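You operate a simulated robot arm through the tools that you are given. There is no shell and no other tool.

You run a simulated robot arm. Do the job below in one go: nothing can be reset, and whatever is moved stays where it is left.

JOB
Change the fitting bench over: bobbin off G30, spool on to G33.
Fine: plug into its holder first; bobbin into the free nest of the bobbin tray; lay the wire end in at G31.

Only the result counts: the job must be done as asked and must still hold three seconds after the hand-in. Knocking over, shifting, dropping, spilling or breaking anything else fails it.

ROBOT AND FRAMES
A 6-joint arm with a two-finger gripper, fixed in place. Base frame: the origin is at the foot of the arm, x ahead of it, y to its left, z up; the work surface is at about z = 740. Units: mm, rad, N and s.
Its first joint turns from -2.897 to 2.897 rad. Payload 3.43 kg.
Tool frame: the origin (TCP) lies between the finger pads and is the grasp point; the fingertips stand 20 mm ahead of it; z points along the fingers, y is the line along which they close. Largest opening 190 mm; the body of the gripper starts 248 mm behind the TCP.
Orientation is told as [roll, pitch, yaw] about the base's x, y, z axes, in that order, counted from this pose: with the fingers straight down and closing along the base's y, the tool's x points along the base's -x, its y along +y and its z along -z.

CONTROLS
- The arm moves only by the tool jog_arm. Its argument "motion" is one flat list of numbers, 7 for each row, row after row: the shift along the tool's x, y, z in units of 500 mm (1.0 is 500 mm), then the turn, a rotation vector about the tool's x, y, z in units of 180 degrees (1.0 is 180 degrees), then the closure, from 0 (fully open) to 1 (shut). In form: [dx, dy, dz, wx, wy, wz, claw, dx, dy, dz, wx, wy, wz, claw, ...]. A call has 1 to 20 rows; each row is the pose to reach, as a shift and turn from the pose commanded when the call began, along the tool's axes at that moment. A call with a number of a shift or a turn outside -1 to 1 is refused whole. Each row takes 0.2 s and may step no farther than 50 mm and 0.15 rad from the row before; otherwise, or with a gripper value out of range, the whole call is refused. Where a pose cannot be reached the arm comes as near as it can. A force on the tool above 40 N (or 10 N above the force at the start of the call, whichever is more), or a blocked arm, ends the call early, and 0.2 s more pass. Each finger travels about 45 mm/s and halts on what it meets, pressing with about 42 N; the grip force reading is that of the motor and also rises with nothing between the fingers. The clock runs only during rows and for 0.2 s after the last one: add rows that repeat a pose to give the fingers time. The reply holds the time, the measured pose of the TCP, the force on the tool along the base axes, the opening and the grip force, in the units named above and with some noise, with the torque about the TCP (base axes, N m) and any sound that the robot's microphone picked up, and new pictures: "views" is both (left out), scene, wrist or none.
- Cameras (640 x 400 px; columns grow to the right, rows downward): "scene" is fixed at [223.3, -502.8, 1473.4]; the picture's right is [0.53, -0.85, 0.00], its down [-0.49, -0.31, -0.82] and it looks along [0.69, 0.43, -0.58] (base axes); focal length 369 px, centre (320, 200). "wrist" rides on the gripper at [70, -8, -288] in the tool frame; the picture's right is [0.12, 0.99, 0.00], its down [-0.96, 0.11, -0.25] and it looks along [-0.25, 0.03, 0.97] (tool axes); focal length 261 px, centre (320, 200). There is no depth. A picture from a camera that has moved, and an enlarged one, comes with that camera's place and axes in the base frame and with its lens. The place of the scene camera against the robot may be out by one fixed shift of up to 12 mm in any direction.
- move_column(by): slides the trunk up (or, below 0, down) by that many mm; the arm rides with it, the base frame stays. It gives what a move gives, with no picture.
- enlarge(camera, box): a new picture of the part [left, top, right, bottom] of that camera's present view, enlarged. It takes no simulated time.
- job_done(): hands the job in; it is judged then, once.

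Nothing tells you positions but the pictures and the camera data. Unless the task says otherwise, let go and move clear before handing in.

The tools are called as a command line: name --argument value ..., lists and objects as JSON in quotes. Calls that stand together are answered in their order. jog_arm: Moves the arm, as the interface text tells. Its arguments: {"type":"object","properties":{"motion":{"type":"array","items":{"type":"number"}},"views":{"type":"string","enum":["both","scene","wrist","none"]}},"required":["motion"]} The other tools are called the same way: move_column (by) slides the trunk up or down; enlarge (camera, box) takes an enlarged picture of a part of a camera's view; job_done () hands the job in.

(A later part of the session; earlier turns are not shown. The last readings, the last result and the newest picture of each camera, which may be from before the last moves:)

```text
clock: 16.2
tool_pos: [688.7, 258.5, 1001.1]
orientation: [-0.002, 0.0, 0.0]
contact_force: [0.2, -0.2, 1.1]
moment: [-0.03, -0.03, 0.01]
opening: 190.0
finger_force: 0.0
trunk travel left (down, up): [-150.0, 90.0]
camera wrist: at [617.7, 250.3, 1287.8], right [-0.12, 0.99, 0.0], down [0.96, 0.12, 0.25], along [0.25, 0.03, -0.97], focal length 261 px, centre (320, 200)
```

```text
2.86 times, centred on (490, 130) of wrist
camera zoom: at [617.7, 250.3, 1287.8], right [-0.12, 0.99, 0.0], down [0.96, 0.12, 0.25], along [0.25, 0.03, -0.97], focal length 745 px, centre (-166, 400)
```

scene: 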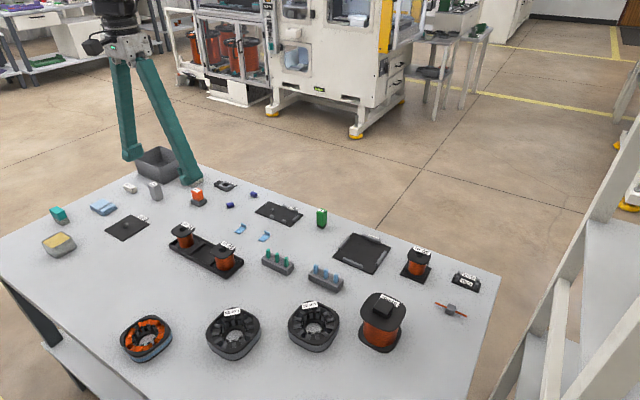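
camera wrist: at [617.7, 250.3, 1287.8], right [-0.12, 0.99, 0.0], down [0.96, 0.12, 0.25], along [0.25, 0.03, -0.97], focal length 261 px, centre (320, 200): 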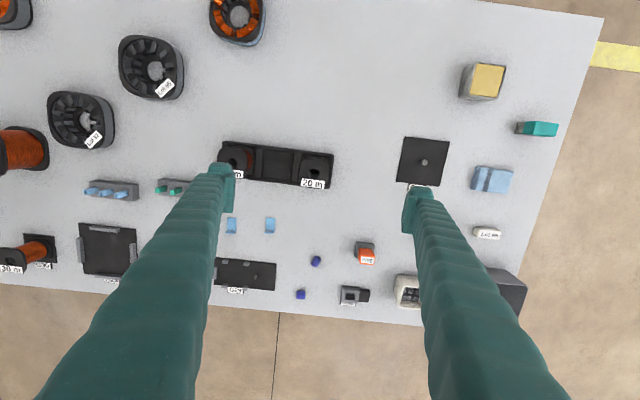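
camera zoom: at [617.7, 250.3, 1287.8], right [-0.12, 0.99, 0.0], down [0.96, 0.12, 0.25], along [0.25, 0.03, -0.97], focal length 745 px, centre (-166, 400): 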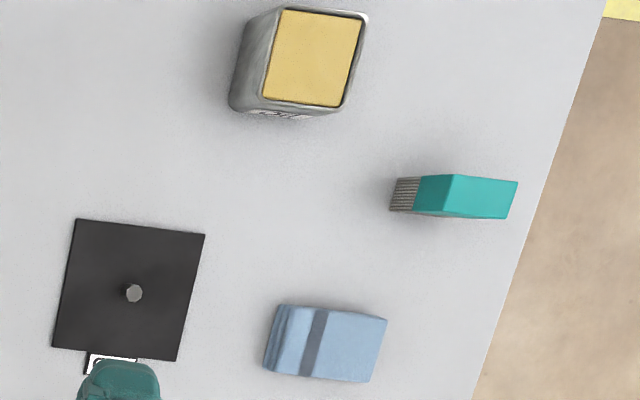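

The free middle nest centre is at about (692.5, 172.5). G33's plate centre is at about (651.8, 469), with its peg there. Next I go over to the G30 bobbin.

jog_arm --motion '[-0.02, -0.08, 0, 0, 0, 0, 0, -0.04, -0.16, 0, 0, 0, 0, 0, -0.06, -0.24, 0, 0, 0, 0, 0, -0.08, -0.32, 0, 0, 0, 0, 0, -0.1, -0.4, 0, 0, 0, 0, 0, -0.12, -0.48, 0, 0, 0, 0, 0, -0.14, -0.56, 0, 0, 0, 0, 0, -0.16, -0.64, 0, 0, 0, 0, 0, -0.18, -0.72, 0, 0, 0, 0, 0, -0.2, -0.8, 0, 0, 0, 0, 0, -0.22, -0.88, 0, 0, 0, 0, 0, -0.24, -0.96, 0, 0, 0, 0, 0]' --views "wrist"

enlarge --camera "wrist" --box '[120, 0, 360, 160]'

enlarge --camera "wrist" --box '[120, 130, 400, 310]'

```text
clock: 18.8
tool_pos: [809.2, -221.2, 1000.5]
orientation: [0.001, 0.001, 0.0]
contact_force: [-0.7, 0.6, 0.1]
moment: [-0.13, -0.08, -0.01]
opening: 189.9
finger_force: 0.1
trunk travel left (down, up): [-150.0, 90.0]
camera wrist: at [737.3, -230.1, 1287.6], right [-0.12, 0.99, 0.0], down [0.96, 0.12, 0.25], along [0.25, 0.03, -0.97], focal length 261 px, centre (320, 200)
```

wrist: 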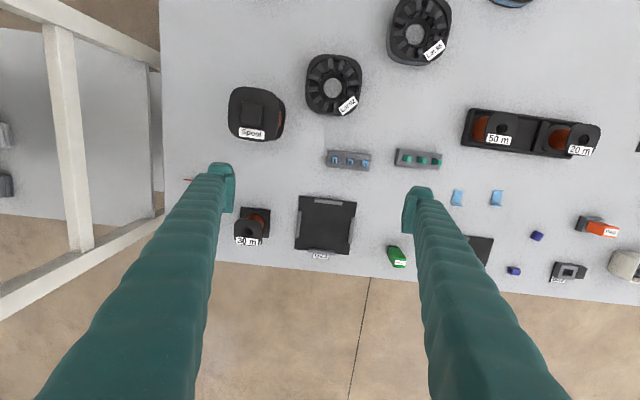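

```text
2.50 times, centred on (240, 80) of wrist
camera zoom: at [737.3, -230.1, 1287.6], right [-0.12, 0.99, 0.0], down [0.96, 0.12, 0.25], along [0.25, 0.03, -0.97], focal length 652 px, centre (520, 500)
```

zoom: 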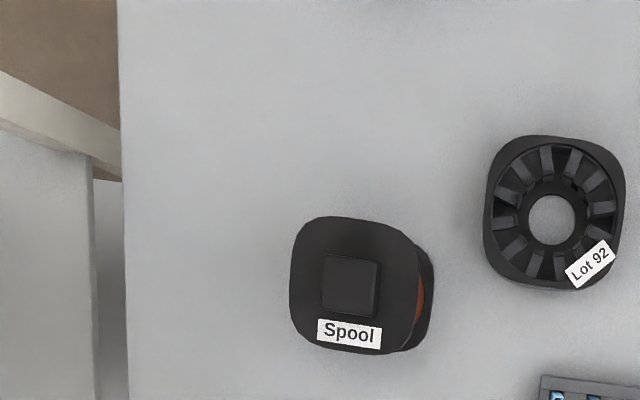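

```text
2.22 times, centred on (260, 220) of wrist
camera zoom: at [737.3, -230.1, 1287.6], right [-0.12, 0.99, 0.0], down [0.96, 0.12, 0.25], along [0.25, 0.03, -0.97], focal length 579 px, centre (453, 156)
```

zoom: 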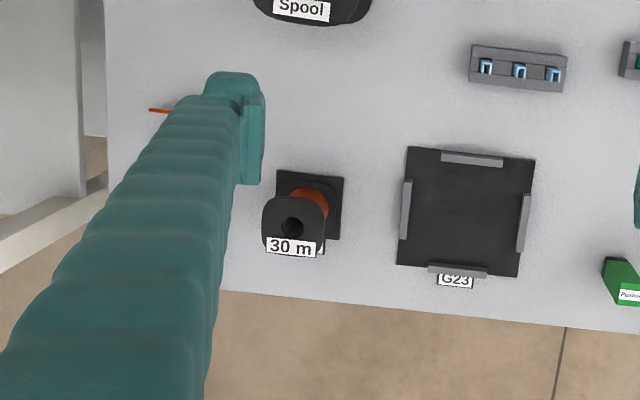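

jog_arm --motion '[-0.0484, -0.0512, 0.032, 0, -0.0191, 0, 0, -0.0968, -0.1024, 0.064, 0, -0.0382, 0, 0, -0.1452, -0.1536, 0.096, 0, -0.0573, 0, 0, -0.1936, -0.2048, 0.128, 0, -0.0764, 0, 0, -0.242, -0.256, 0.16, 0, -0.0955, 0, 0, -0.242, -0.256, 0.16, 0, -0.0955, 0, 0]'

enlarge --camera "wrist" --box '[220, 80, 420, 220]'

enlarge --camera "scene" --box '[380, 220, 500, 330]'

```text
clock: 20.2
tool_pos: [929.0, -350.1, 919.8]
orientation: [0.001, -0.299, -0.001]
contact_force: [-0.4, -0.3, -0.3]
moment: [0.02, 0.01, -0.02]
opening: 189.8
finger_force: 0.0
trunk travel left (down, up): [-150.0, 90.0]
camera wrist: at [775.9, -358.3, 1172.9], right [-0.11, 0.99, -0.04], down [0.85, 0.11, 0.52], along [0.52, 0.03, -0.85], focal length 261 px, centre (320, 200)
```

scene: 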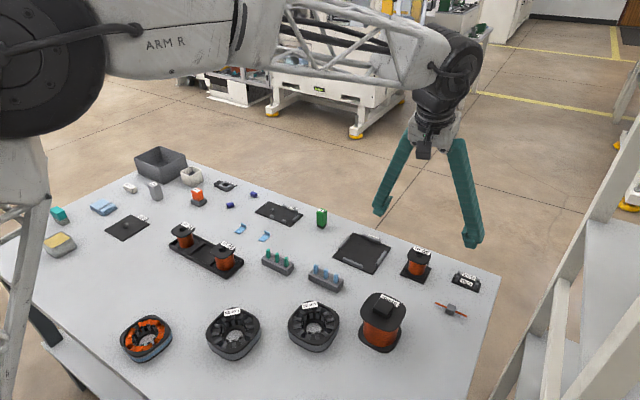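
wrist: 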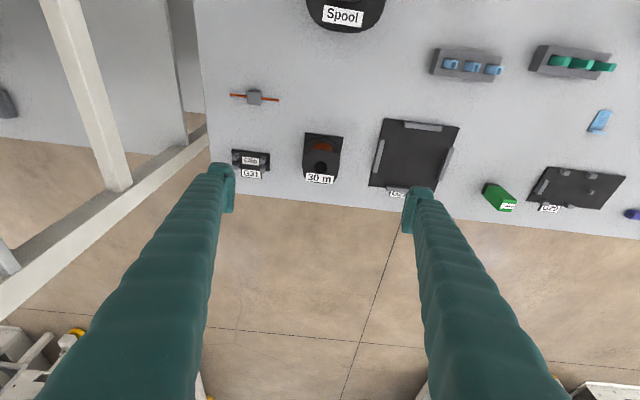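

```text
2.86 times, centred on (320, 150) of wrist
camera zoom: at [775.9, -358.3, 1172.9], right [-0.11, 0.99, -0.04], down [0.85, 0.11, 0.52], along [0.52, 0.03, -0.85], focal length 745 px, centre (320, 343)
```

zoom: 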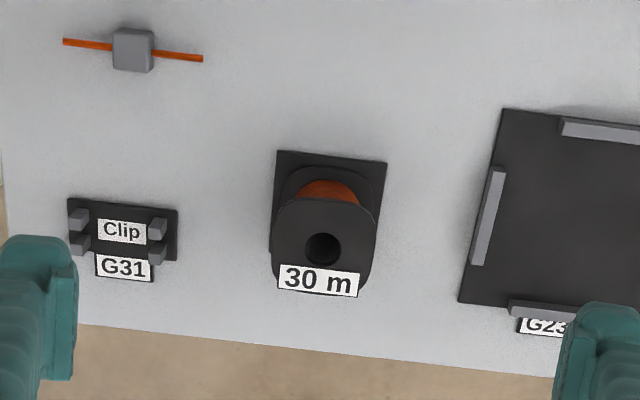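

```text
3.64 times, centred on (440, 275) of scene
camera zoom: at [223.3, -502.8, 1473.4], right [0.53, -0.85, 0.0], down [-0.49, -0.31, -0.82], along [0.69, 0.43, -0.58], focal length 1341 px, centre (-116, -73)
```

zoom: 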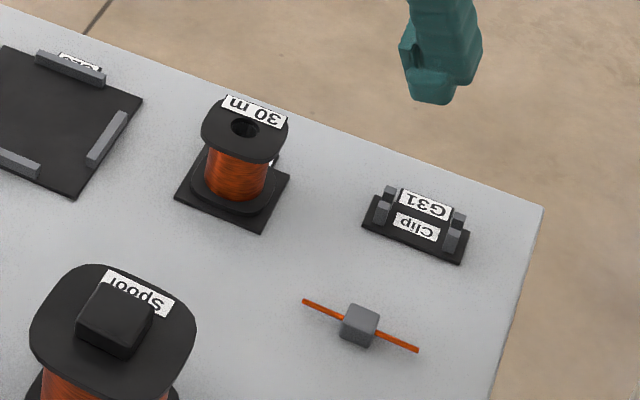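

The bobbin is centred at about (946, −351) with its top at z 799. In the tray, fingers closing along y would hit the neighbouring bobbins, so I'll grip along x. That means levelling the tool and turning it −90°.

jog_arm --motion '[0.0165, 0.0133, -0.0121, 0, 0.0318, 0, 0, 0.033, 0.0267, -0.0241, 0, 0.0637, 0, 0, 0.0495, 0.04, -0.0362, 0, 0.0955, 0, 0, 0.0495, 0.04, -0.0362, 0, 0.0955, 0, 0]' --views "none"

jog_arm --motion '[0, 0, 0, 0, 0, 0.0417, 0, 0, 0, 0, 0, 0, 0.0833, 0, 0, 0, 0, 0, 0, 0.125, 0, 0, 0, 0, 0, 0, 0.1667, 0, 0, 0, 0, 0, 0, 0.2083, 0, 0, 0, 0, 0, 0, 0.25, 0, 0, 0, 0, 0, 0, 0.2917, 0, 0, 0, 0, 0, 0, 0.3333, 0, 0, 0, 0, 0, 0, 0.375, 0, 0, 0, 0, 0, 0, 0.4167, 0, 0, 0, 0, 0, 0, 0.4583, 0, 0, 0, 0, 0, 0, 0.5, 0]'

```text
clock: 21.2
tool_pos: [900.2, -328.7, 930.4]
orientation: [0.0, 0.002, -0.001]
contact_force: [-0.8, 0.9, -0.2]
moment: [-0.01, 0.03, 0.0]
opening: 190.1
finger_force: 0.0
trunk travel left (down, up): [-150.0, 90.0]
```

```text
clock: 23.8
tool_pos: [900.8, -328.5, 931.3]
orientation: [0.0, 0.0, -1.574]
contact_force: [0.7, 0.0, 0.2]
moment: [-0.02, -0.01, 0.02]
opening: 189.9
finger_force: 0.0
trunk travel left (down, up): [-150.0, 90.0]
camera wrist: at [891.8, -258.4, 1216.9], right [0.99, 0.12, 0.0], down [0.11, -0.96, 0.25], along [0.03, -0.25, -0.97], focal length 261 px, centre (320, 200)
```

scene: 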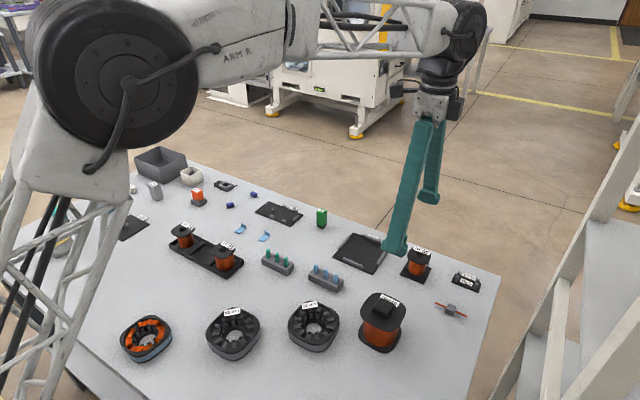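
wrist: 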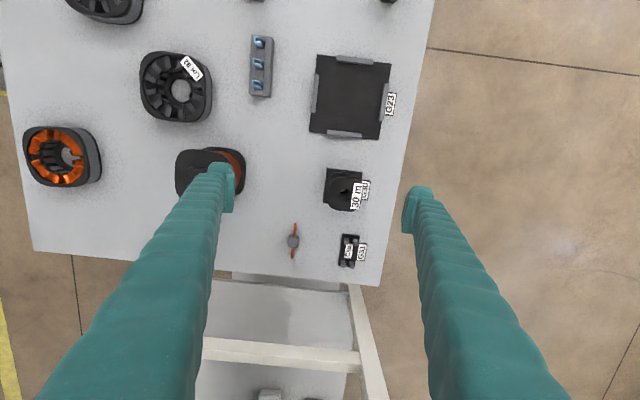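

jog_arm --motion '[-0.015, 0.0307, 0.0333, 0, -0.0212, 0, 0.2, -0.03, 0.0613, 0.0667, 0, -0.0425, 0, 0.47, -0.045, 0.092, 0.1, 0, -0.0637, 0, 0.47, -0.045, 0.092, 0.1, 0, -0.0637, 0, 0.47, -0.045, 0.092, 0.1, 0, -0.0637, 0, 0.47, -0.045, 0.092, 0.1, 0, -0.0637, 0, 0.47]'

enlarge --camera "wrist" --box '[240, 100, 400, 220]'

enlarge --camera "scene" --box '[380, 200, 480, 290]'

```text
clock: 25.2
tool_pos: [948.6, -350.6, 880.6]
orientation: [0.0, -0.2, -1.569]
contact_force: [0.2, -1.0, -0.6]
moment: [0.02, -0.01, -0.04]
opening: 100.9
finger_force: 0.0
trunk travel left (down, up): [-150.0, 90.0]
camera wrist: at [938.0, -225.5, 1147.1], right [0.99, 0.12, -0.02], down [0.11, -0.89, 0.43], along [0.03, -0.43, -0.9], focal length 261 px, centre (320, 200)
```

scene: 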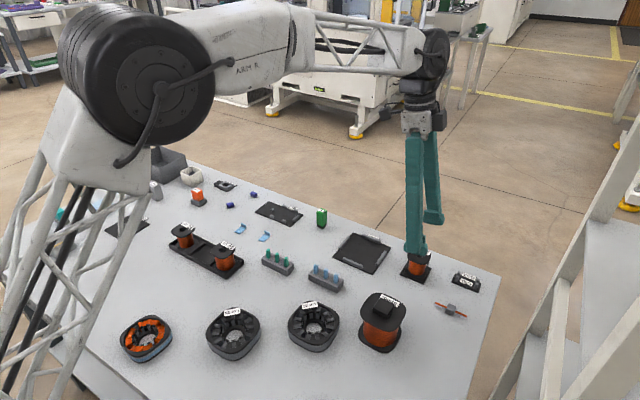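
wrist: 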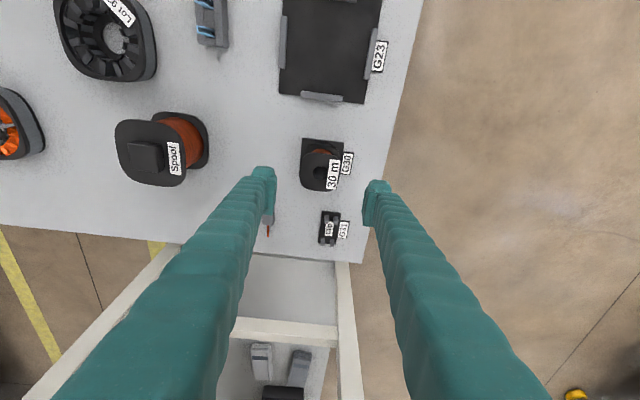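

```text
3.33 times, centred on (320, 160) of wrist
camera zoom: at [938.0, -225.5, 1147.1], right [0.99, 0.12, -0.02], down [0.11, -0.89, 0.43], along [0.03, -0.43, -0.9], focal length 869 px, centre (320, 333)
```

zoom: 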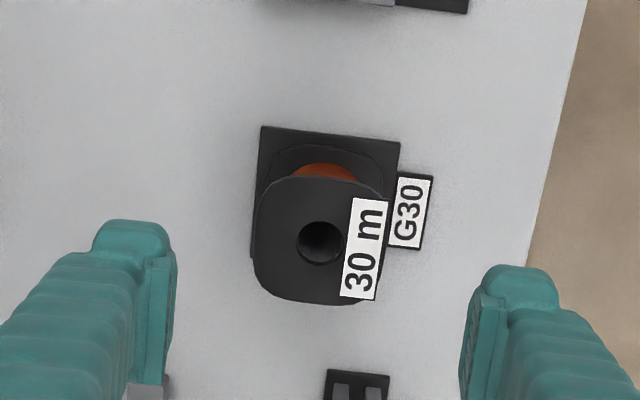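

```text
4.44 times, centred on (430, 245) of scene
camera zoom: at [223.3, -502.8, 1473.4], right [0.53, -0.85, 0.0], down [-0.49, -0.31, -0.82], along [0.69, 0.43, -0.58], focal length 1639 px, centre (-169, 0)
```

zoom: 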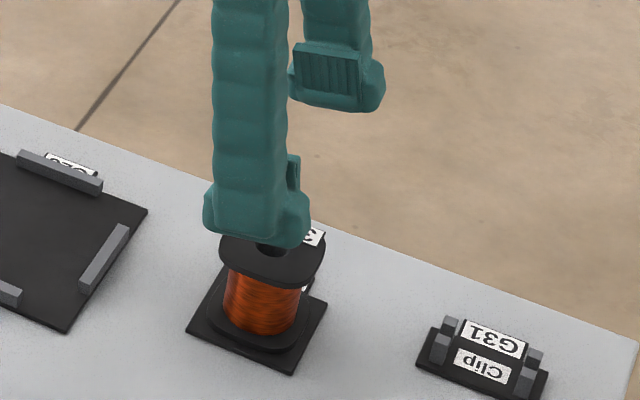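

jog_arm --motion '[0.0082, -0.0028, 0.0425, 0, 0, 0, 0.47, 0.0164, -0.0028, 0.085, 0, 0, 0, 0.47, 0.0246, -0.0028, 0.1275, 0, 0, 0, 0.47, 0.0328, -0.0028, 0.17, 0, 0, 0, 0.47, 0.0328, -0.0028, 0.17, 0, 0, 0, 0.47]'

enlarge --camera "wrist" --box '[240, 120, 400, 240]'

enlarge --camera "scene" --box '[370, 210, 470, 300]'

```text
clock: 26.4
tool_pos: [944.5, -352.2, 794.2]
orientation: [-0.001, -0.201, -1.573]
contact_force: [0.4, 0.6, -0.3]
moment: [0.0, -0.02, 0.0]
opening: 100.7
finger_force: 0.1
trunk travel left (down, up): [-150.0, 90.0]
camera wrist: at [936.1, -226.1, 1060.3], right [0.99, 0.12, -0.02], down [0.11, -0.89, 0.43], along [0.03, -0.43, -0.9], focal length 261 px, centre (320, 200)
```

scene: 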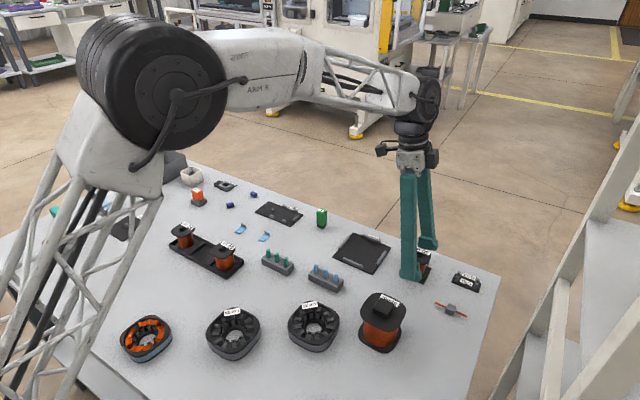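
wrist: 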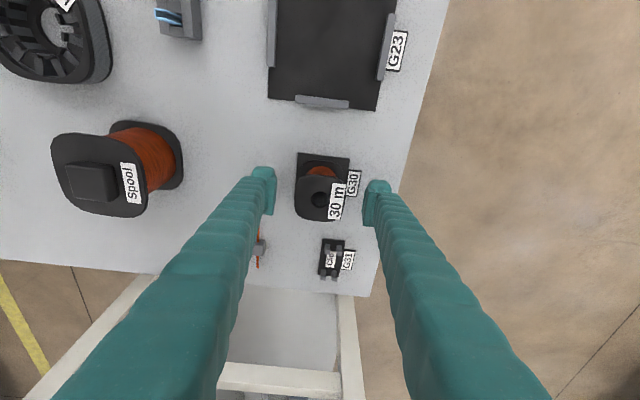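

```text
3.33 times, centred on (320, 180) of wrist
camera zoom: at [936.1, -226.1, 1060.3], right [0.99, 0.12, -0.02], down [0.11, -0.89, 0.43], along [0.03, -0.43, -0.9], focal length 869 px, centre (320, 267)
```

zoom: 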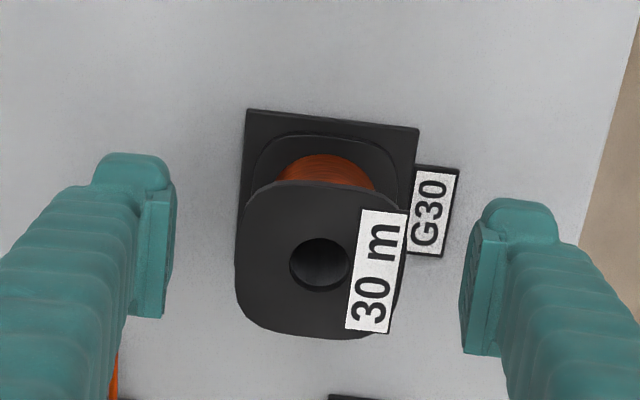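

```text
4.44 times, centred on (420, 255) of scene
camera zoom: at [223.3, -502.8, 1473.4], right [0.53, -0.85, 0.0], down [-0.49, -0.31, -0.82], along [0.69, 0.43, -0.58], focal length 1639 px, centre (-124, -44)
```

zoom: 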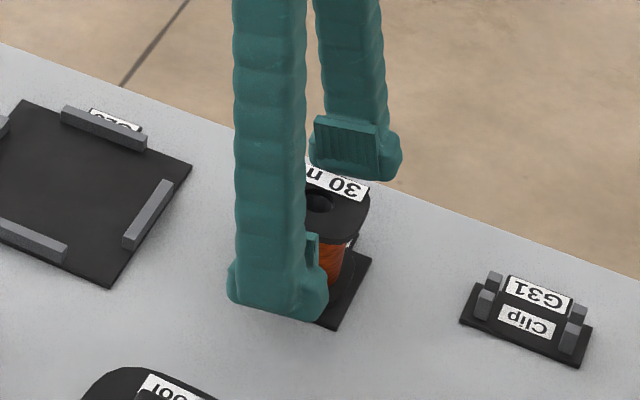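

jog_arm --motion '[0, 0, 0, 0, 0, 0, 0.6, 0, 0, 0, 0, 0, 0, 0.7, 0, 0, 0, 0, 0, 0, 0.8, 0, 0, 0, 0, 0, 0, 1, 0, 0, 0, 0, 0, 0, 1, 0, 0, 0, 0, 0, 0, 1]' --views "wrist"

enlarge --camera "wrist" --box '[240, 120, 400, 240]'

```text
clock: 27.8
tool_pos: [944.4, -352.7, 793.9]
orientation: [-0.001, -0.201, -1.571]
contact_force: [-1.1, 0.1, 0.7]
moment: [0.0, 0.02, 0.01]
opening: 53.4
finger_force: 41.3
trunk travel left (down, up): [-150.0, 90.0]
camera wrist: at [936.0, -226.1, 1060.4], right [0.99, 0.12, -0.02], down [0.11, -0.89, 0.43], along [0.03, -0.43, -0.9], focal length 261 px, centre (320, 200)
```

wrist: 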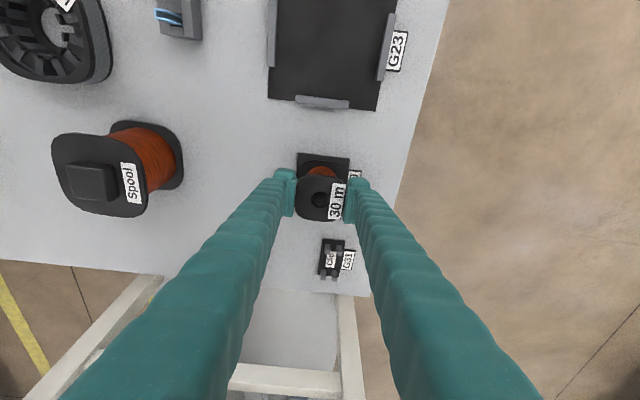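

```text
3.33 times, centred on (320, 180) of wrist
camera zoom: at [936.0, -226.1, 1060.4], right [0.99, 0.12, -0.02], down [0.11, -0.89, 0.43], along [0.03, -0.43, -0.9], focal length 869 px, centre (320, 267)
```

zoom: 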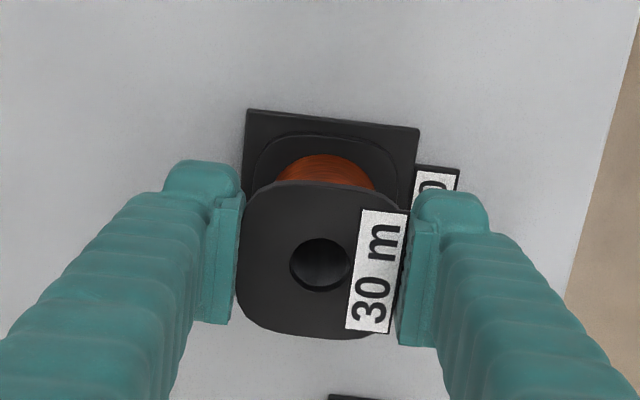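

Gripped, with the flange about 54 mm wide. Lifting straight up.

jog_arm --motion '[-0.002, 0, -0.0098, 0, 0, 0, 1, -0.004, 0, -0.0196, 0, 0, 0, 1, -0.008, 0, -0.0392, 0, 0, 0, 1, -0.0119, 0, -0.0588, 0, 0, 0, 1, -0.0179, 0, -0.0882, 0, 0, 0, 1, -0.0238, 0, -0.1176, 0, 0, 0, 1, -0.0318, 0, -0.1568, 0, 0, 0, 1, -0.0397, 0, -0.196, 0, 0, 0, 1, -0.0477, 0, -0.235, 0, 0, 0, 1]'

enlarge --camera "scene" --box '[370, 160, 490, 300]'

enlarge --camera "wrist" --box '[240, 120, 400, 240]'

```text
clock: 29.8
tool_pos: [944.1, -352.2, 913.7]
orientation: [0.001, -0.201, -1.569]
contact_force: [1.0, 0.6, -2.7]
moment: [-0.02, 0.05, -0.01]
opening: 53.3
finger_force: 42.2
trunk travel left (down, up): [-150.0, 90.0]
camera wrist: at [935.8, -226.0, 1180.5], right [0.99, 0.12, -0.02], down [0.12, -0.89, 0.43], along [0.03, -0.43, -0.9], focal length 261 px, centre (320, 200)
```

scene: 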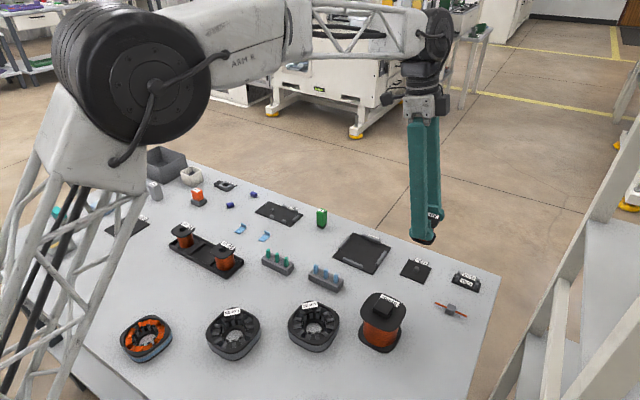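
wrist: 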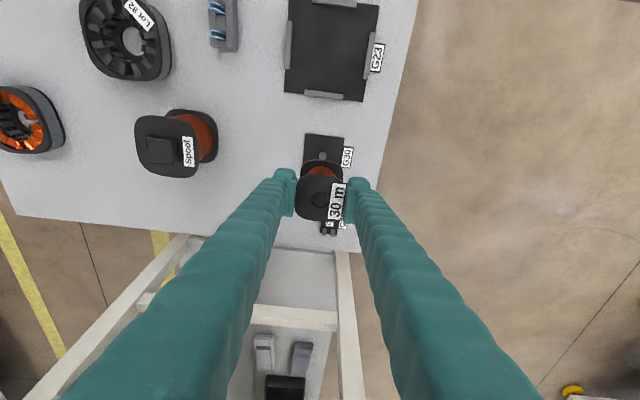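

```text
2.86 times, centred on (430, 230) of scene
camera zoom: at [223.3, -502.8, 1473.4], right [0.53, -0.85, 0.0], down [-0.49, -0.31, -0.82], along [0.69, 0.43, -0.58], focal length 1054 px, centre (6, 114)
```

zoom: 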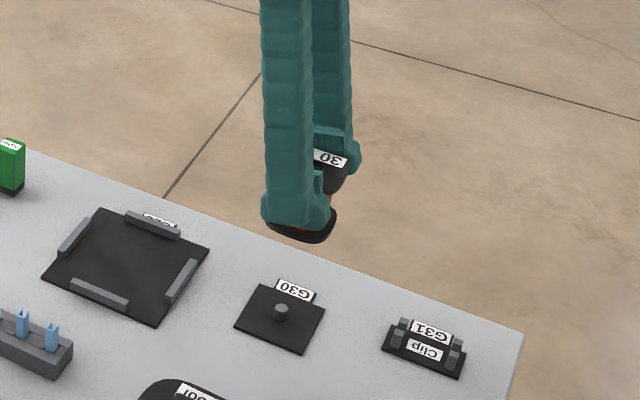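

```text
3.33 times, centred on (320, 180) of wrist
camera zoom: at [935.8, -226.0, 1180.5], right [0.99, 0.12, -0.02], down [0.12, -0.89, 0.43], along [0.03, -0.43, -0.9], focal length 869 px, centre (320, 267)
```

zoom: 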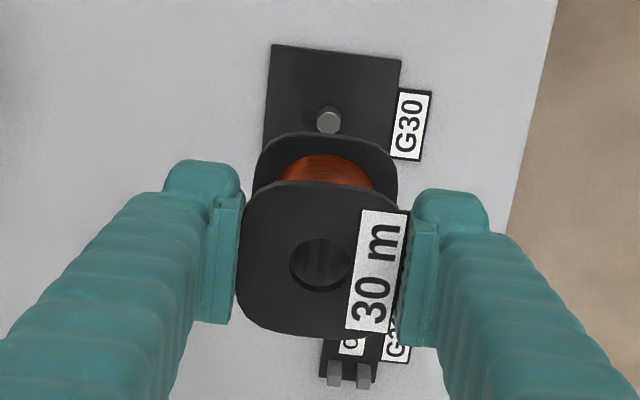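

The bobbin is off G30. I carry it level to above the free nest.

jog_arm --motion '[0.0642, -0.0315, -0.013, 0, 0, 0, 1, 0.1284, -0.063, -0.026, 0, 0, 0, 1, 0.1926, -0.0945, -0.039, 0, 0, 0, 1, 0.2568, -0.126, -0.0521, 0, 0, 0, 1, 0.3209, -0.1575, -0.0651, 0, 0, 0, 1, 0.3851, -0.189, -0.0781, 0, 0, 0, 1, 0.4493, -0.2205, -0.0911, 0, 0, 0, 1, 0.5135, -0.252, -0.1041, 0, 0, 0, 1]' --views "none"

jog_arm --motion '[0.0642, -0.0315, -0.013, 0, 0, 0, 1, 0.1284, -0.063, -0.026, 0, 0, 0, 1, 0.1926, -0.0945, -0.039, 0, 0, 0, 1, 0.2568, -0.126, -0.0521, 0, 0, 0, 1, 0.3209, -0.1575, -0.0651, 0, 0, 0, 1, 0.3851, -0.189, -0.0781, 0, 0, 0, 1, 0.4493, -0.2205, -0.0911, 0, 0, 0, 1, 0.5135, -0.252, -0.1041, 0, 0, 0, 1, 0.5135, -0.252, -0.1041, 0, 0, 0, 1]'

enlarge --camera "wrist" --box '[240, 80, 400, 240]'

enlarge --camera "scene" --box '[150, 170, 270, 290]'

```text
clock: 31.6
tool_pos: [818.2, -89.2, 915.7]
orientation: [0.001, -0.201, -1.572]
contact_force: [-0.6, -0.7, -1.1]
moment: [0.11, 0.03, 0.0]
opening: 53.2
finger_force: 42.0
trunk travel left (down, up): [-150.0, 90.0]
```

```text
clock: 33.6
tool_pos: [692.1, 172.9, 913.9]
orientation: [-0.001, -0.201, -1.574]
contact_force: [0.1, 0.8, -2.7]
moment: [0.01, 0.02, 0.01]
opening: 53.1
finger_force: 42.2
trunk travel left (down, up): [-150.0, 90.0]
camera wrist: at [684.5, 298.6, 1180.6], right [0.99, 0.12, -0.02], down [0.11, -0.89, 0.43], along [0.03, -0.43, -0.9], focal length 261 px, centre (320, 200)
```

scene: 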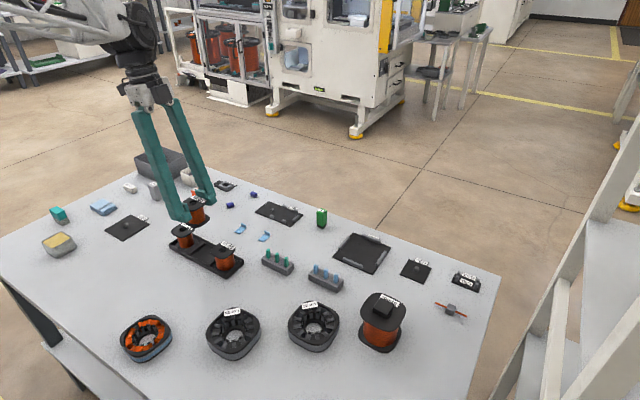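
wrist: 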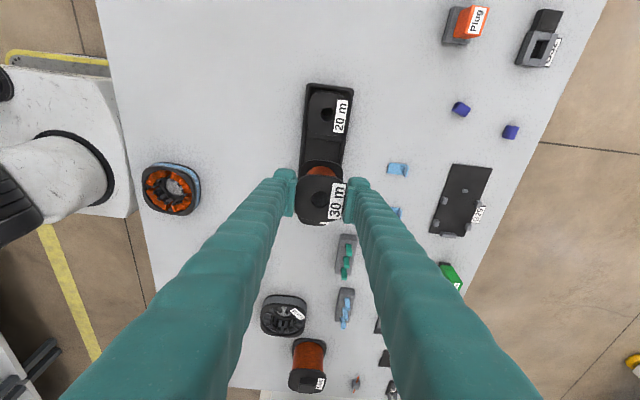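

```text
2.50 times, centred on (320, 160) of wrist
camera zoom: at [684.5, 298.6, 1180.6], right [0.99, 0.12, -0.02], down [0.11, -0.89, 0.43], along [0.03, -0.43, -0.9], focal length 652 px, centre (320, 300)
```

zoom: 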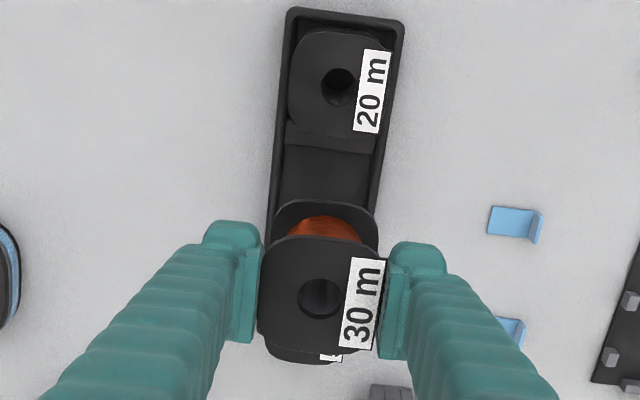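

```text
3.33 times, centred on (210, 230) of scene
camera zoom: at [223.3, -502.8, 1473.4], right [0.53, -0.85, 0.0], down [-0.49, -0.31, -0.82], along [0.69, 0.43, -0.58], focal length 1229 px, centre (687, 100)
```

zoom: 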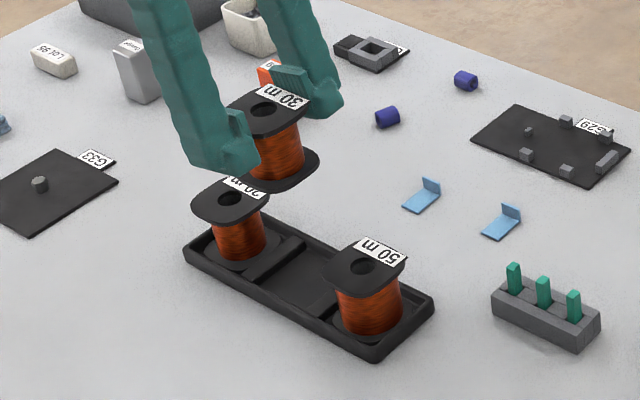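

jog_arm --motion '[0.0109, -0.002, 0.0529, 0, 0, 0, 1, 0.0218, -0.002, 0.1058, 0, 0, 0, 1, 0.0272, -0.002, 0.1323, 0, 0, 0, 1, 0.0326, -0.002, 0.1587, 0, 0, 0, 1, 0.0362, -0.002, 0.1763, 0, 0, 0, 1, 0.0362, -0.002, 0.1763, 0, 0, 0, 1]'

enlarge --camera "wrist" --box '[240, 100, 400, 240]'

enlarge --camera "scene" --box '[150, 190, 250, 290]'

```text
clock: 35.0
tool_pos: [692.9, 172.6, 823.2]
orientation: [0.0, -0.201, -1.571]
contact_force: [0.3, 0.3, -1.6]
moment: [0.0, 0.01, 0.03]
opening: 53.1
finger_force: 42.0
trunk travel left (down, up): [-150.0, 90.0]
camera wrist: at [684.1, 298.6, 1090.4], right [0.99, 0.12, -0.02], down [0.11, -0.89, 0.43], along [0.03, -0.43, -0.9], focal length 261 px, centre (320, 200)
```

scene: 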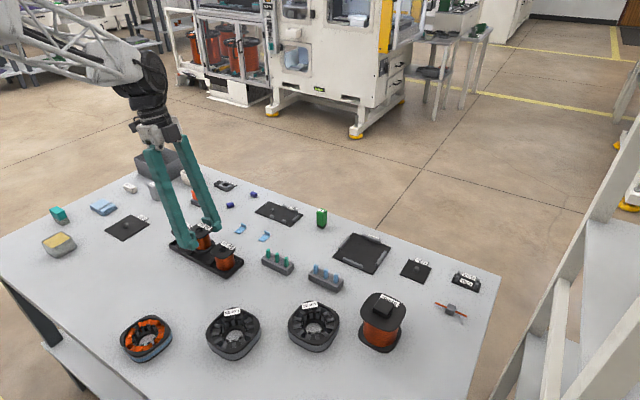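
wrist: 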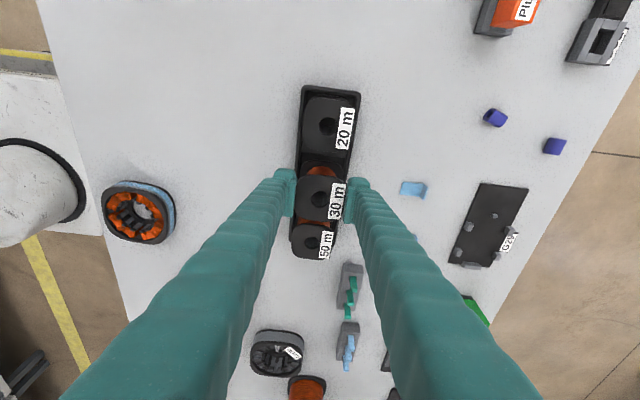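

```text
2.86 times, centred on (320, 170) of wrist
camera zoom: at [684.1, 298.6, 1090.4], right [0.99, 0.12, -0.02], down [0.11, -0.89, 0.43], along [0.03, -0.43, -0.9], focal length 745 px, centre (320, 286)
```

zoom: 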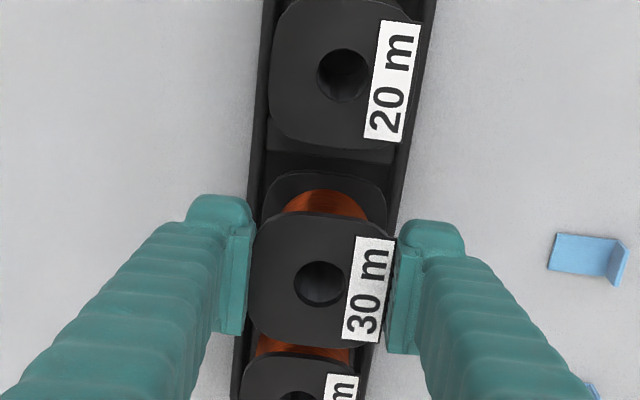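

```text
4.00 times, centred on (200, 240) of scene
camera zoom: at [223.3, -502.8, 1473.4], right [0.53, -0.85, 0.0], down [-0.49, -0.31, -0.82], along [0.69, 0.43, -0.58], focal length 1475 px, centre (800, 40)
```

zoom: 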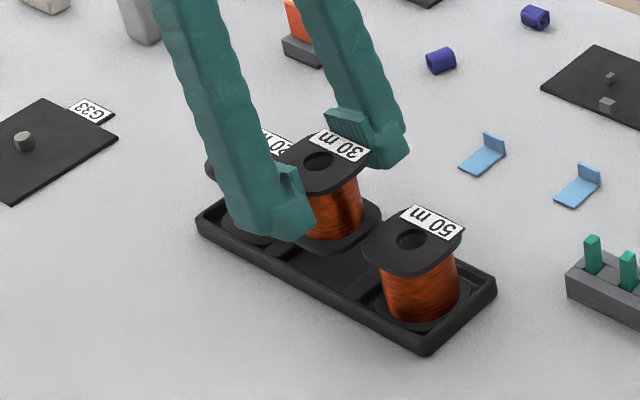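

jog_arm --motion '[0.004, -0.001, 0.0137, 0, 0, 0, 1, 0.0069, -0.001, 0.0273, 0, 0, 0, 1, 0.0086, -0.001, 0.0364, 0, 0, 0, 1, 0.0105, -0.001, 0.0455, 0, 0, 0, 1, 0.0123, -0.001, 0.0546, 0, 0, 0, 1, 0.0123, -0.001, 0.0546, 0, 0, 0, 1]'

enlarge --camera "wrist" --box '[240, 100, 400, 260]'

enlarge --camera "scene" --box '[150, 200, 250, 290]'

```text
clock: 36.4
tool_pos: [691.9, 173.2, 796.1]
orientation: [0.002, -0.2, -1.571]
contact_force: [1.7, -11.8, 32.3]
moment: [0.49, 0.02, -0.06]
opening: 53.7
finger_force: 41.8
trunk travel left (down, up): [-150.0, 90.0]
camera wrist: at [682.7, 299.1, 1063.7], right [0.99, 0.12, -0.02], down [0.11, -0.89, 0.43], along [0.03, -0.43, -0.9], focal length 261 px, centre (320, 200)
```

scene: 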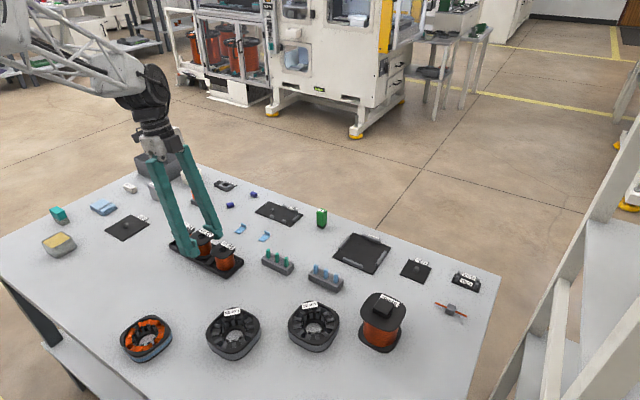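
wrist: 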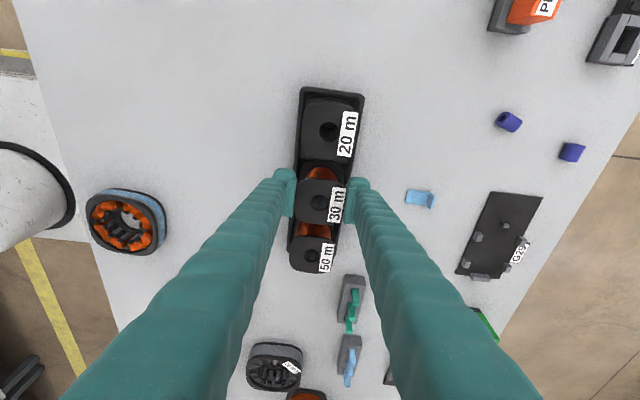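

```text
2.50 times, centred on (320, 180) of wrist
camera zoom: at [682.7, 299.1, 1063.7], right [0.99, 0.12, -0.02], down [0.11, -0.89, 0.43], along [0.03, -0.43, -0.9], focal length 652 px, centre (320, 250)
```

zoom: 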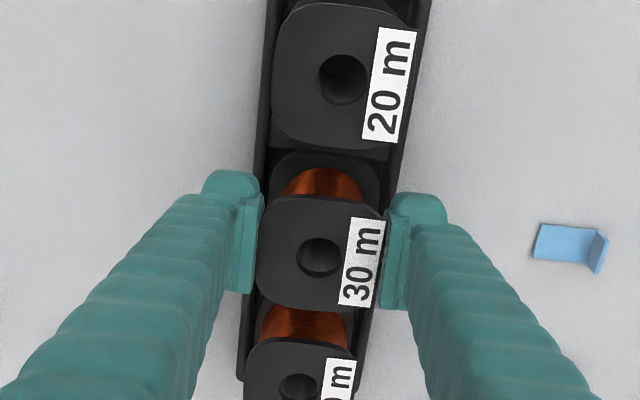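

```text
4.44 times, centred on (200, 245) of scene
camera zoom: at [223.3, -502.8, 1473.4], right [0.53, -0.85, 0.0], down [-0.49, -0.31, -0.82], along [0.69, 0.43, -0.58], focal length 1639 px, centre (853, 0)
```

zoom: 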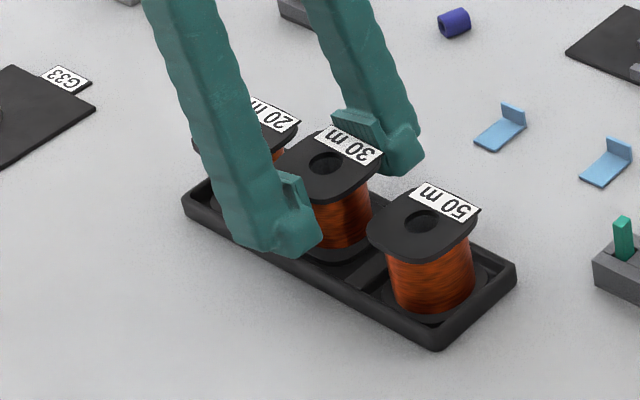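

Contact came about 2 mm early with a −y push, so the flange may be riding on the +y divider. Looking closer before letting go.

enlarge --camera "wrist" --box '[290, 130, 360, 190]'

enlarge --camera "scene" --box '[180, 220, 250, 280]'

```text
6.67 times, centred on (325, 160) of wrist
camera zoom: at [682.7, 299.1, 1063.7], right [0.99, 0.12, -0.02], down [0.11, -0.89, 0.43], along [0.03, -0.43, -0.9], focal length 1738 px, centre (287, 467)
```

zoom: 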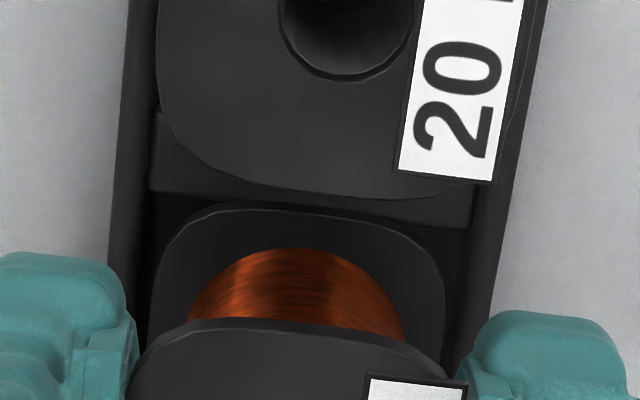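

```text
6.67 times, centred on (215, 250) of scene
camera zoom: at [223.3, -502.8, 1473.4], right [0.53, -0.85, 0.0], down [-0.49, -0.31, -0.82], along [0.69, 0.43, -0.58], focal length 2458 px, centre (1020, -133)
```

zoom: 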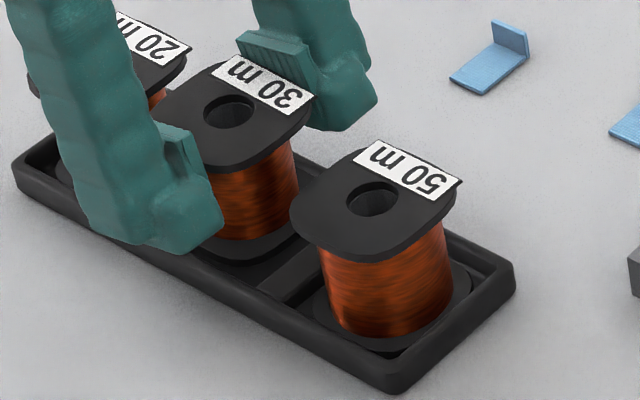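

jog_arm --motion '[-0.0021, 0, -0.0098, 0, 0, 0, 1, -0.004, 0, -0.0196, 0, 0, 0, 1, -0.008, 0, -0.0392, 0, 0, 0, 1, -0.008, 0, -0.0392, 0, 0, 0, 1]'

enlarge --camera "wrist" --box '[280, 130, 360, 230]'

enlarge --camera "scene" --box '[180, 210, 250, 280]'

```text
clock: 37.4
tool_pos: [692.2, 173.5, 814.5]
orientation: [0.0, -0.201, -1.571]
contact_force: [0.0, -0.6, -1.0]
moment: [0.02, 0.01, 0.03]
opening: 53.7
finger_force: 41.9
trunk travel left (down, up): [-150.0, 90.0]
camera wrist: at [683.3, 299.3, 1081.7], right [0.99, 0.12, -0.02], down [0.11, -0.89, 0.43], along [0.03, -0.43, -0.9], focal length 261 px, centre (320, 200)
```

scene: 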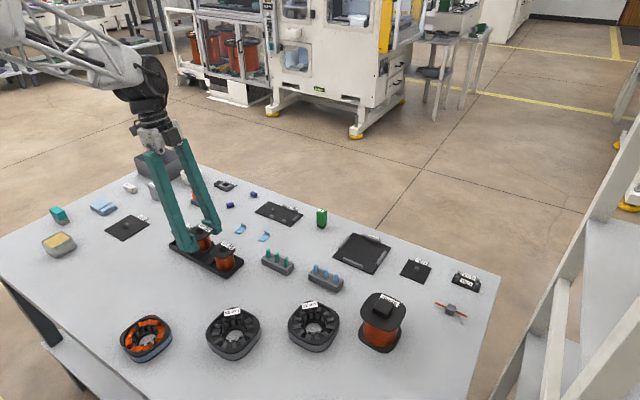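
wrist: 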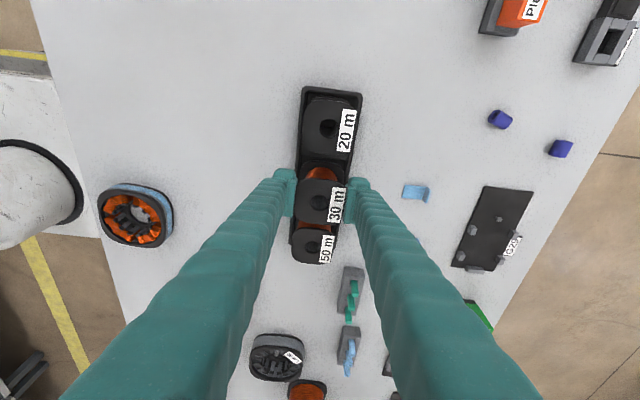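

```text
4.00 times, centred on (320, 180) of wrist
camera zoom: at [683.3, 299.3, 1081.7], right [0.99, 0.12, -0.02], down [0.11, -0.89, 0.43], along [0.03, -0.43, -0.9], focal length 1043 px, centre (320, 280)
```

zoom: 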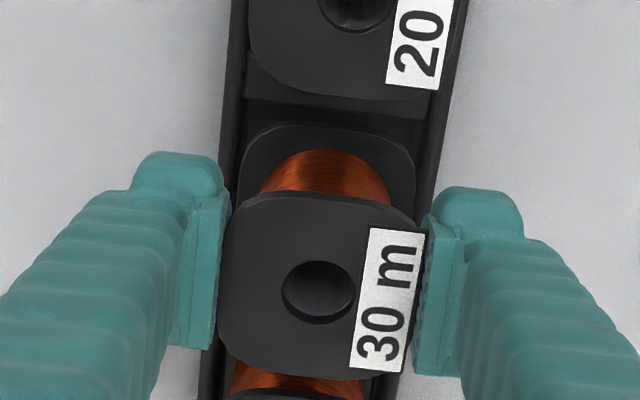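

```text
5.71 times, centred on (215, 245) of scene
camera zoom: at [223.3, -502.8, 1473.4], right [0.53, -0.85, 0.0], down [-0.49, -0.31, -0.82], along [0.69, 0.43, -0.58], focal length 2107 px, centre (920, -57)
```

zoom: 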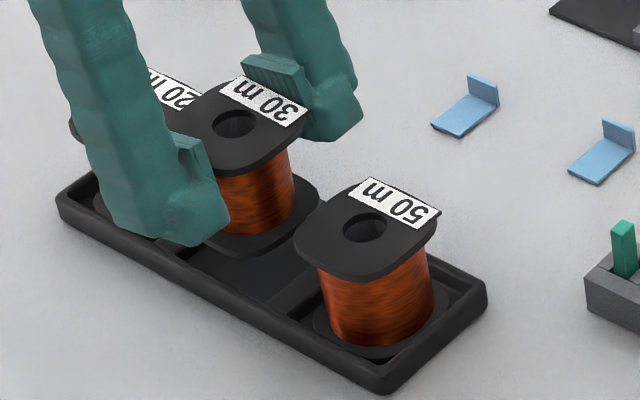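

The bobbin touched the +y divider and tilted about 0.09 rad in the grip. I'll level it by leaning the tool, shift 3 mm towards −y, and check.

jog_arm --motion '[-0.008, 0, -0.0196, 0, -0.0145, 0, 1, -0.0098, 0, -0.018, 0, -0.029, 0, 1, -0.0098, 0, -0.018, 0, -0.029, 0, 1]'

enlarge --camera "wrist" --box '[280, 110, 360, 230]'

enlarge --camera "scene" --box '[180, 200, 250, 280]'

```text
clock: 38.2
tool_pos: [693.1, 170.3, 825.3]
orientation: [0.001, -0.29, -1.572]
contact_force: [0.1, -0.2, -1.9]
moment: [0.0, 0.02, 0.04]
opening: 53.6
finger_force: 41.7
trunk travel left (down, up): [-150.0, 90.0]
camera wrist: at [683.4, 320.2, 1079.3], right [0.99, 0.11, -0.03], down [0.11, -0.85, 0.51], along [0.03, -0.51, -0.86], focal length 261 px, centre (320, 200)
```

scene: 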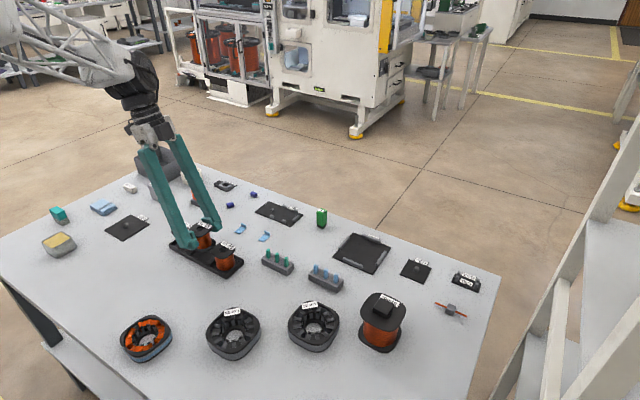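
wrist: 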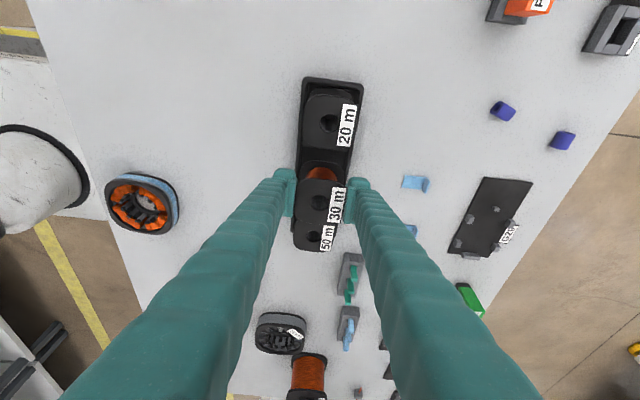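

```text
3.33 times, centred on (320, 170) of wrist
camera zoom: at [683.4, 320.2, 1079.3], right [0.99, 0.11, -0.03], down [0.11, -0.85, 0.51], along [0.03, -0.51, -0.86], focal length 869 px, centre (320, 300)
```

zoom: 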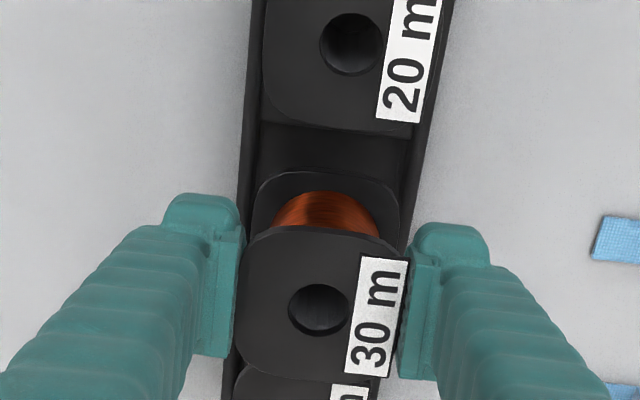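

```text
5.00 times, centred on (215, 240) of scene
camera zoom: at [223.3, -502.8, 1473.4], right [0.53, -0.85, 0.0], down [-0.49, -0.31, -0.82], along [0.69, 0.43, -0.58], focal length 1844 px, centre (845, 0)
```

zoom: 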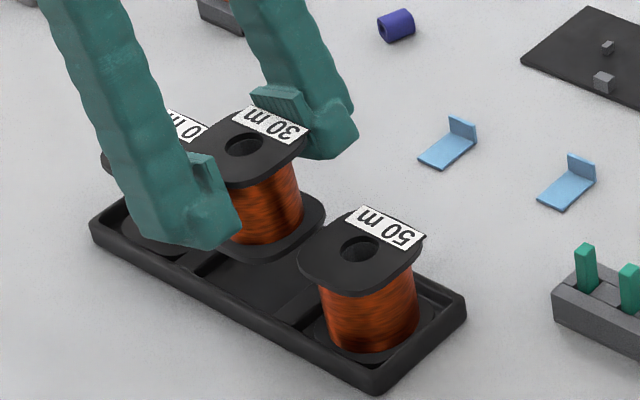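

jog_arm --motion '[0.0051, 0, 0.0172, 0, 0, 0, 1, 0.0103, 0, 0.0345, 0, 0, 0, 1, 0.0128, 0, 0.0431, 0, 0, 0, 1, 0.0154, 0, 0.0517, 0, 0, 0, 1, 0.0154, 0, 0.0517, 0, 0, 0, 1]'

enlarge --camera "wrist" --box '[280, 110, 360, 230]'

enlarge --camera "scene" --box '[180, 210, 250, 280]'

```text
clock: 39.4
tool_pos: [691.7, 171.1, 797.8]
orientation: [0.0, -0.291, -1.57]
contact_force: [0.8, -0.4, -1.8]
moment: [0.05, 0.0, 0.01]
opening: 53.5
finger_force: 42.0
trunk travel left (down, up): [-150.0, 90.0]
camera wrist: at [683.5, 320.1, 1052.1], right [0.99, 0.11, -0.03], down [0.11, -0.85, 0.51], along [0.03, -0.51, -0.86], focal length 261 px, centre (320, 200)
```

scene: 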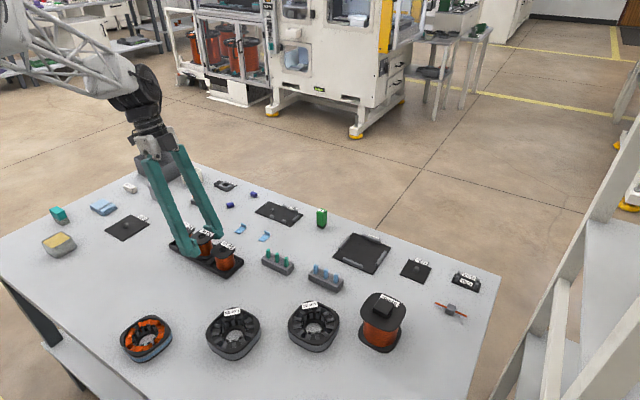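
wrist: 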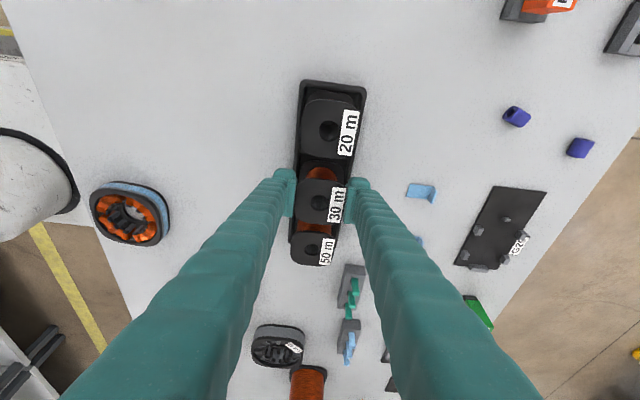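

```text
3.33 times, centred on (320, 170) of wrist
camera zoom: at [683.5, 320.1, 1052.1], right [0.99, 0.11, -0.03], down [0.11, -0.85, 0.51], along [0.03, -0.51, -0.86], focal length 869 px, centre (320, 300)
```

zoom: 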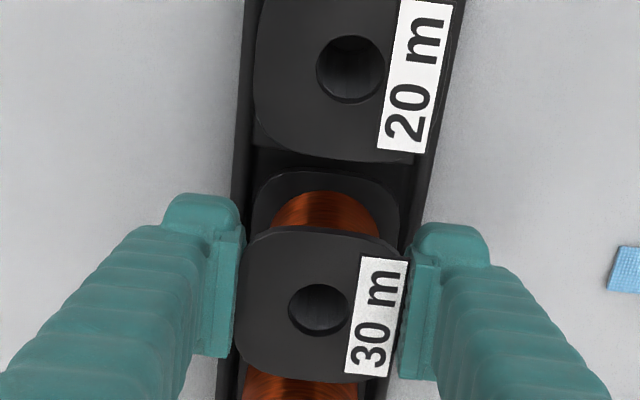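

```text
5.71 times, centred on (215, 245) of scene
camera zoom: at [223.3, -502.8, 1473.4], right [0.53, -0.85, 0.0], down [-0.49, -0.31, -0.82], along [0.69, 0.43, -0.58], focal length 2107 px, centre (920, -57)
```

zoom: 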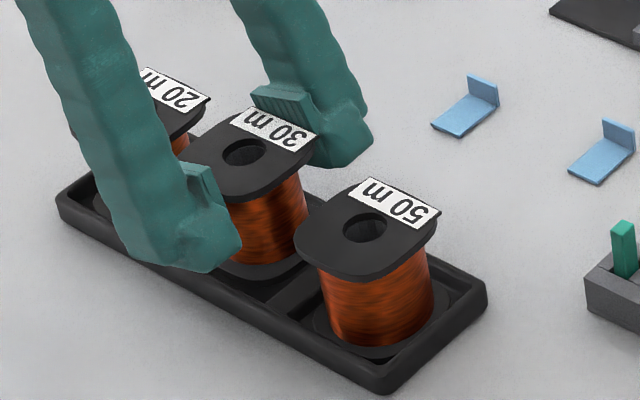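

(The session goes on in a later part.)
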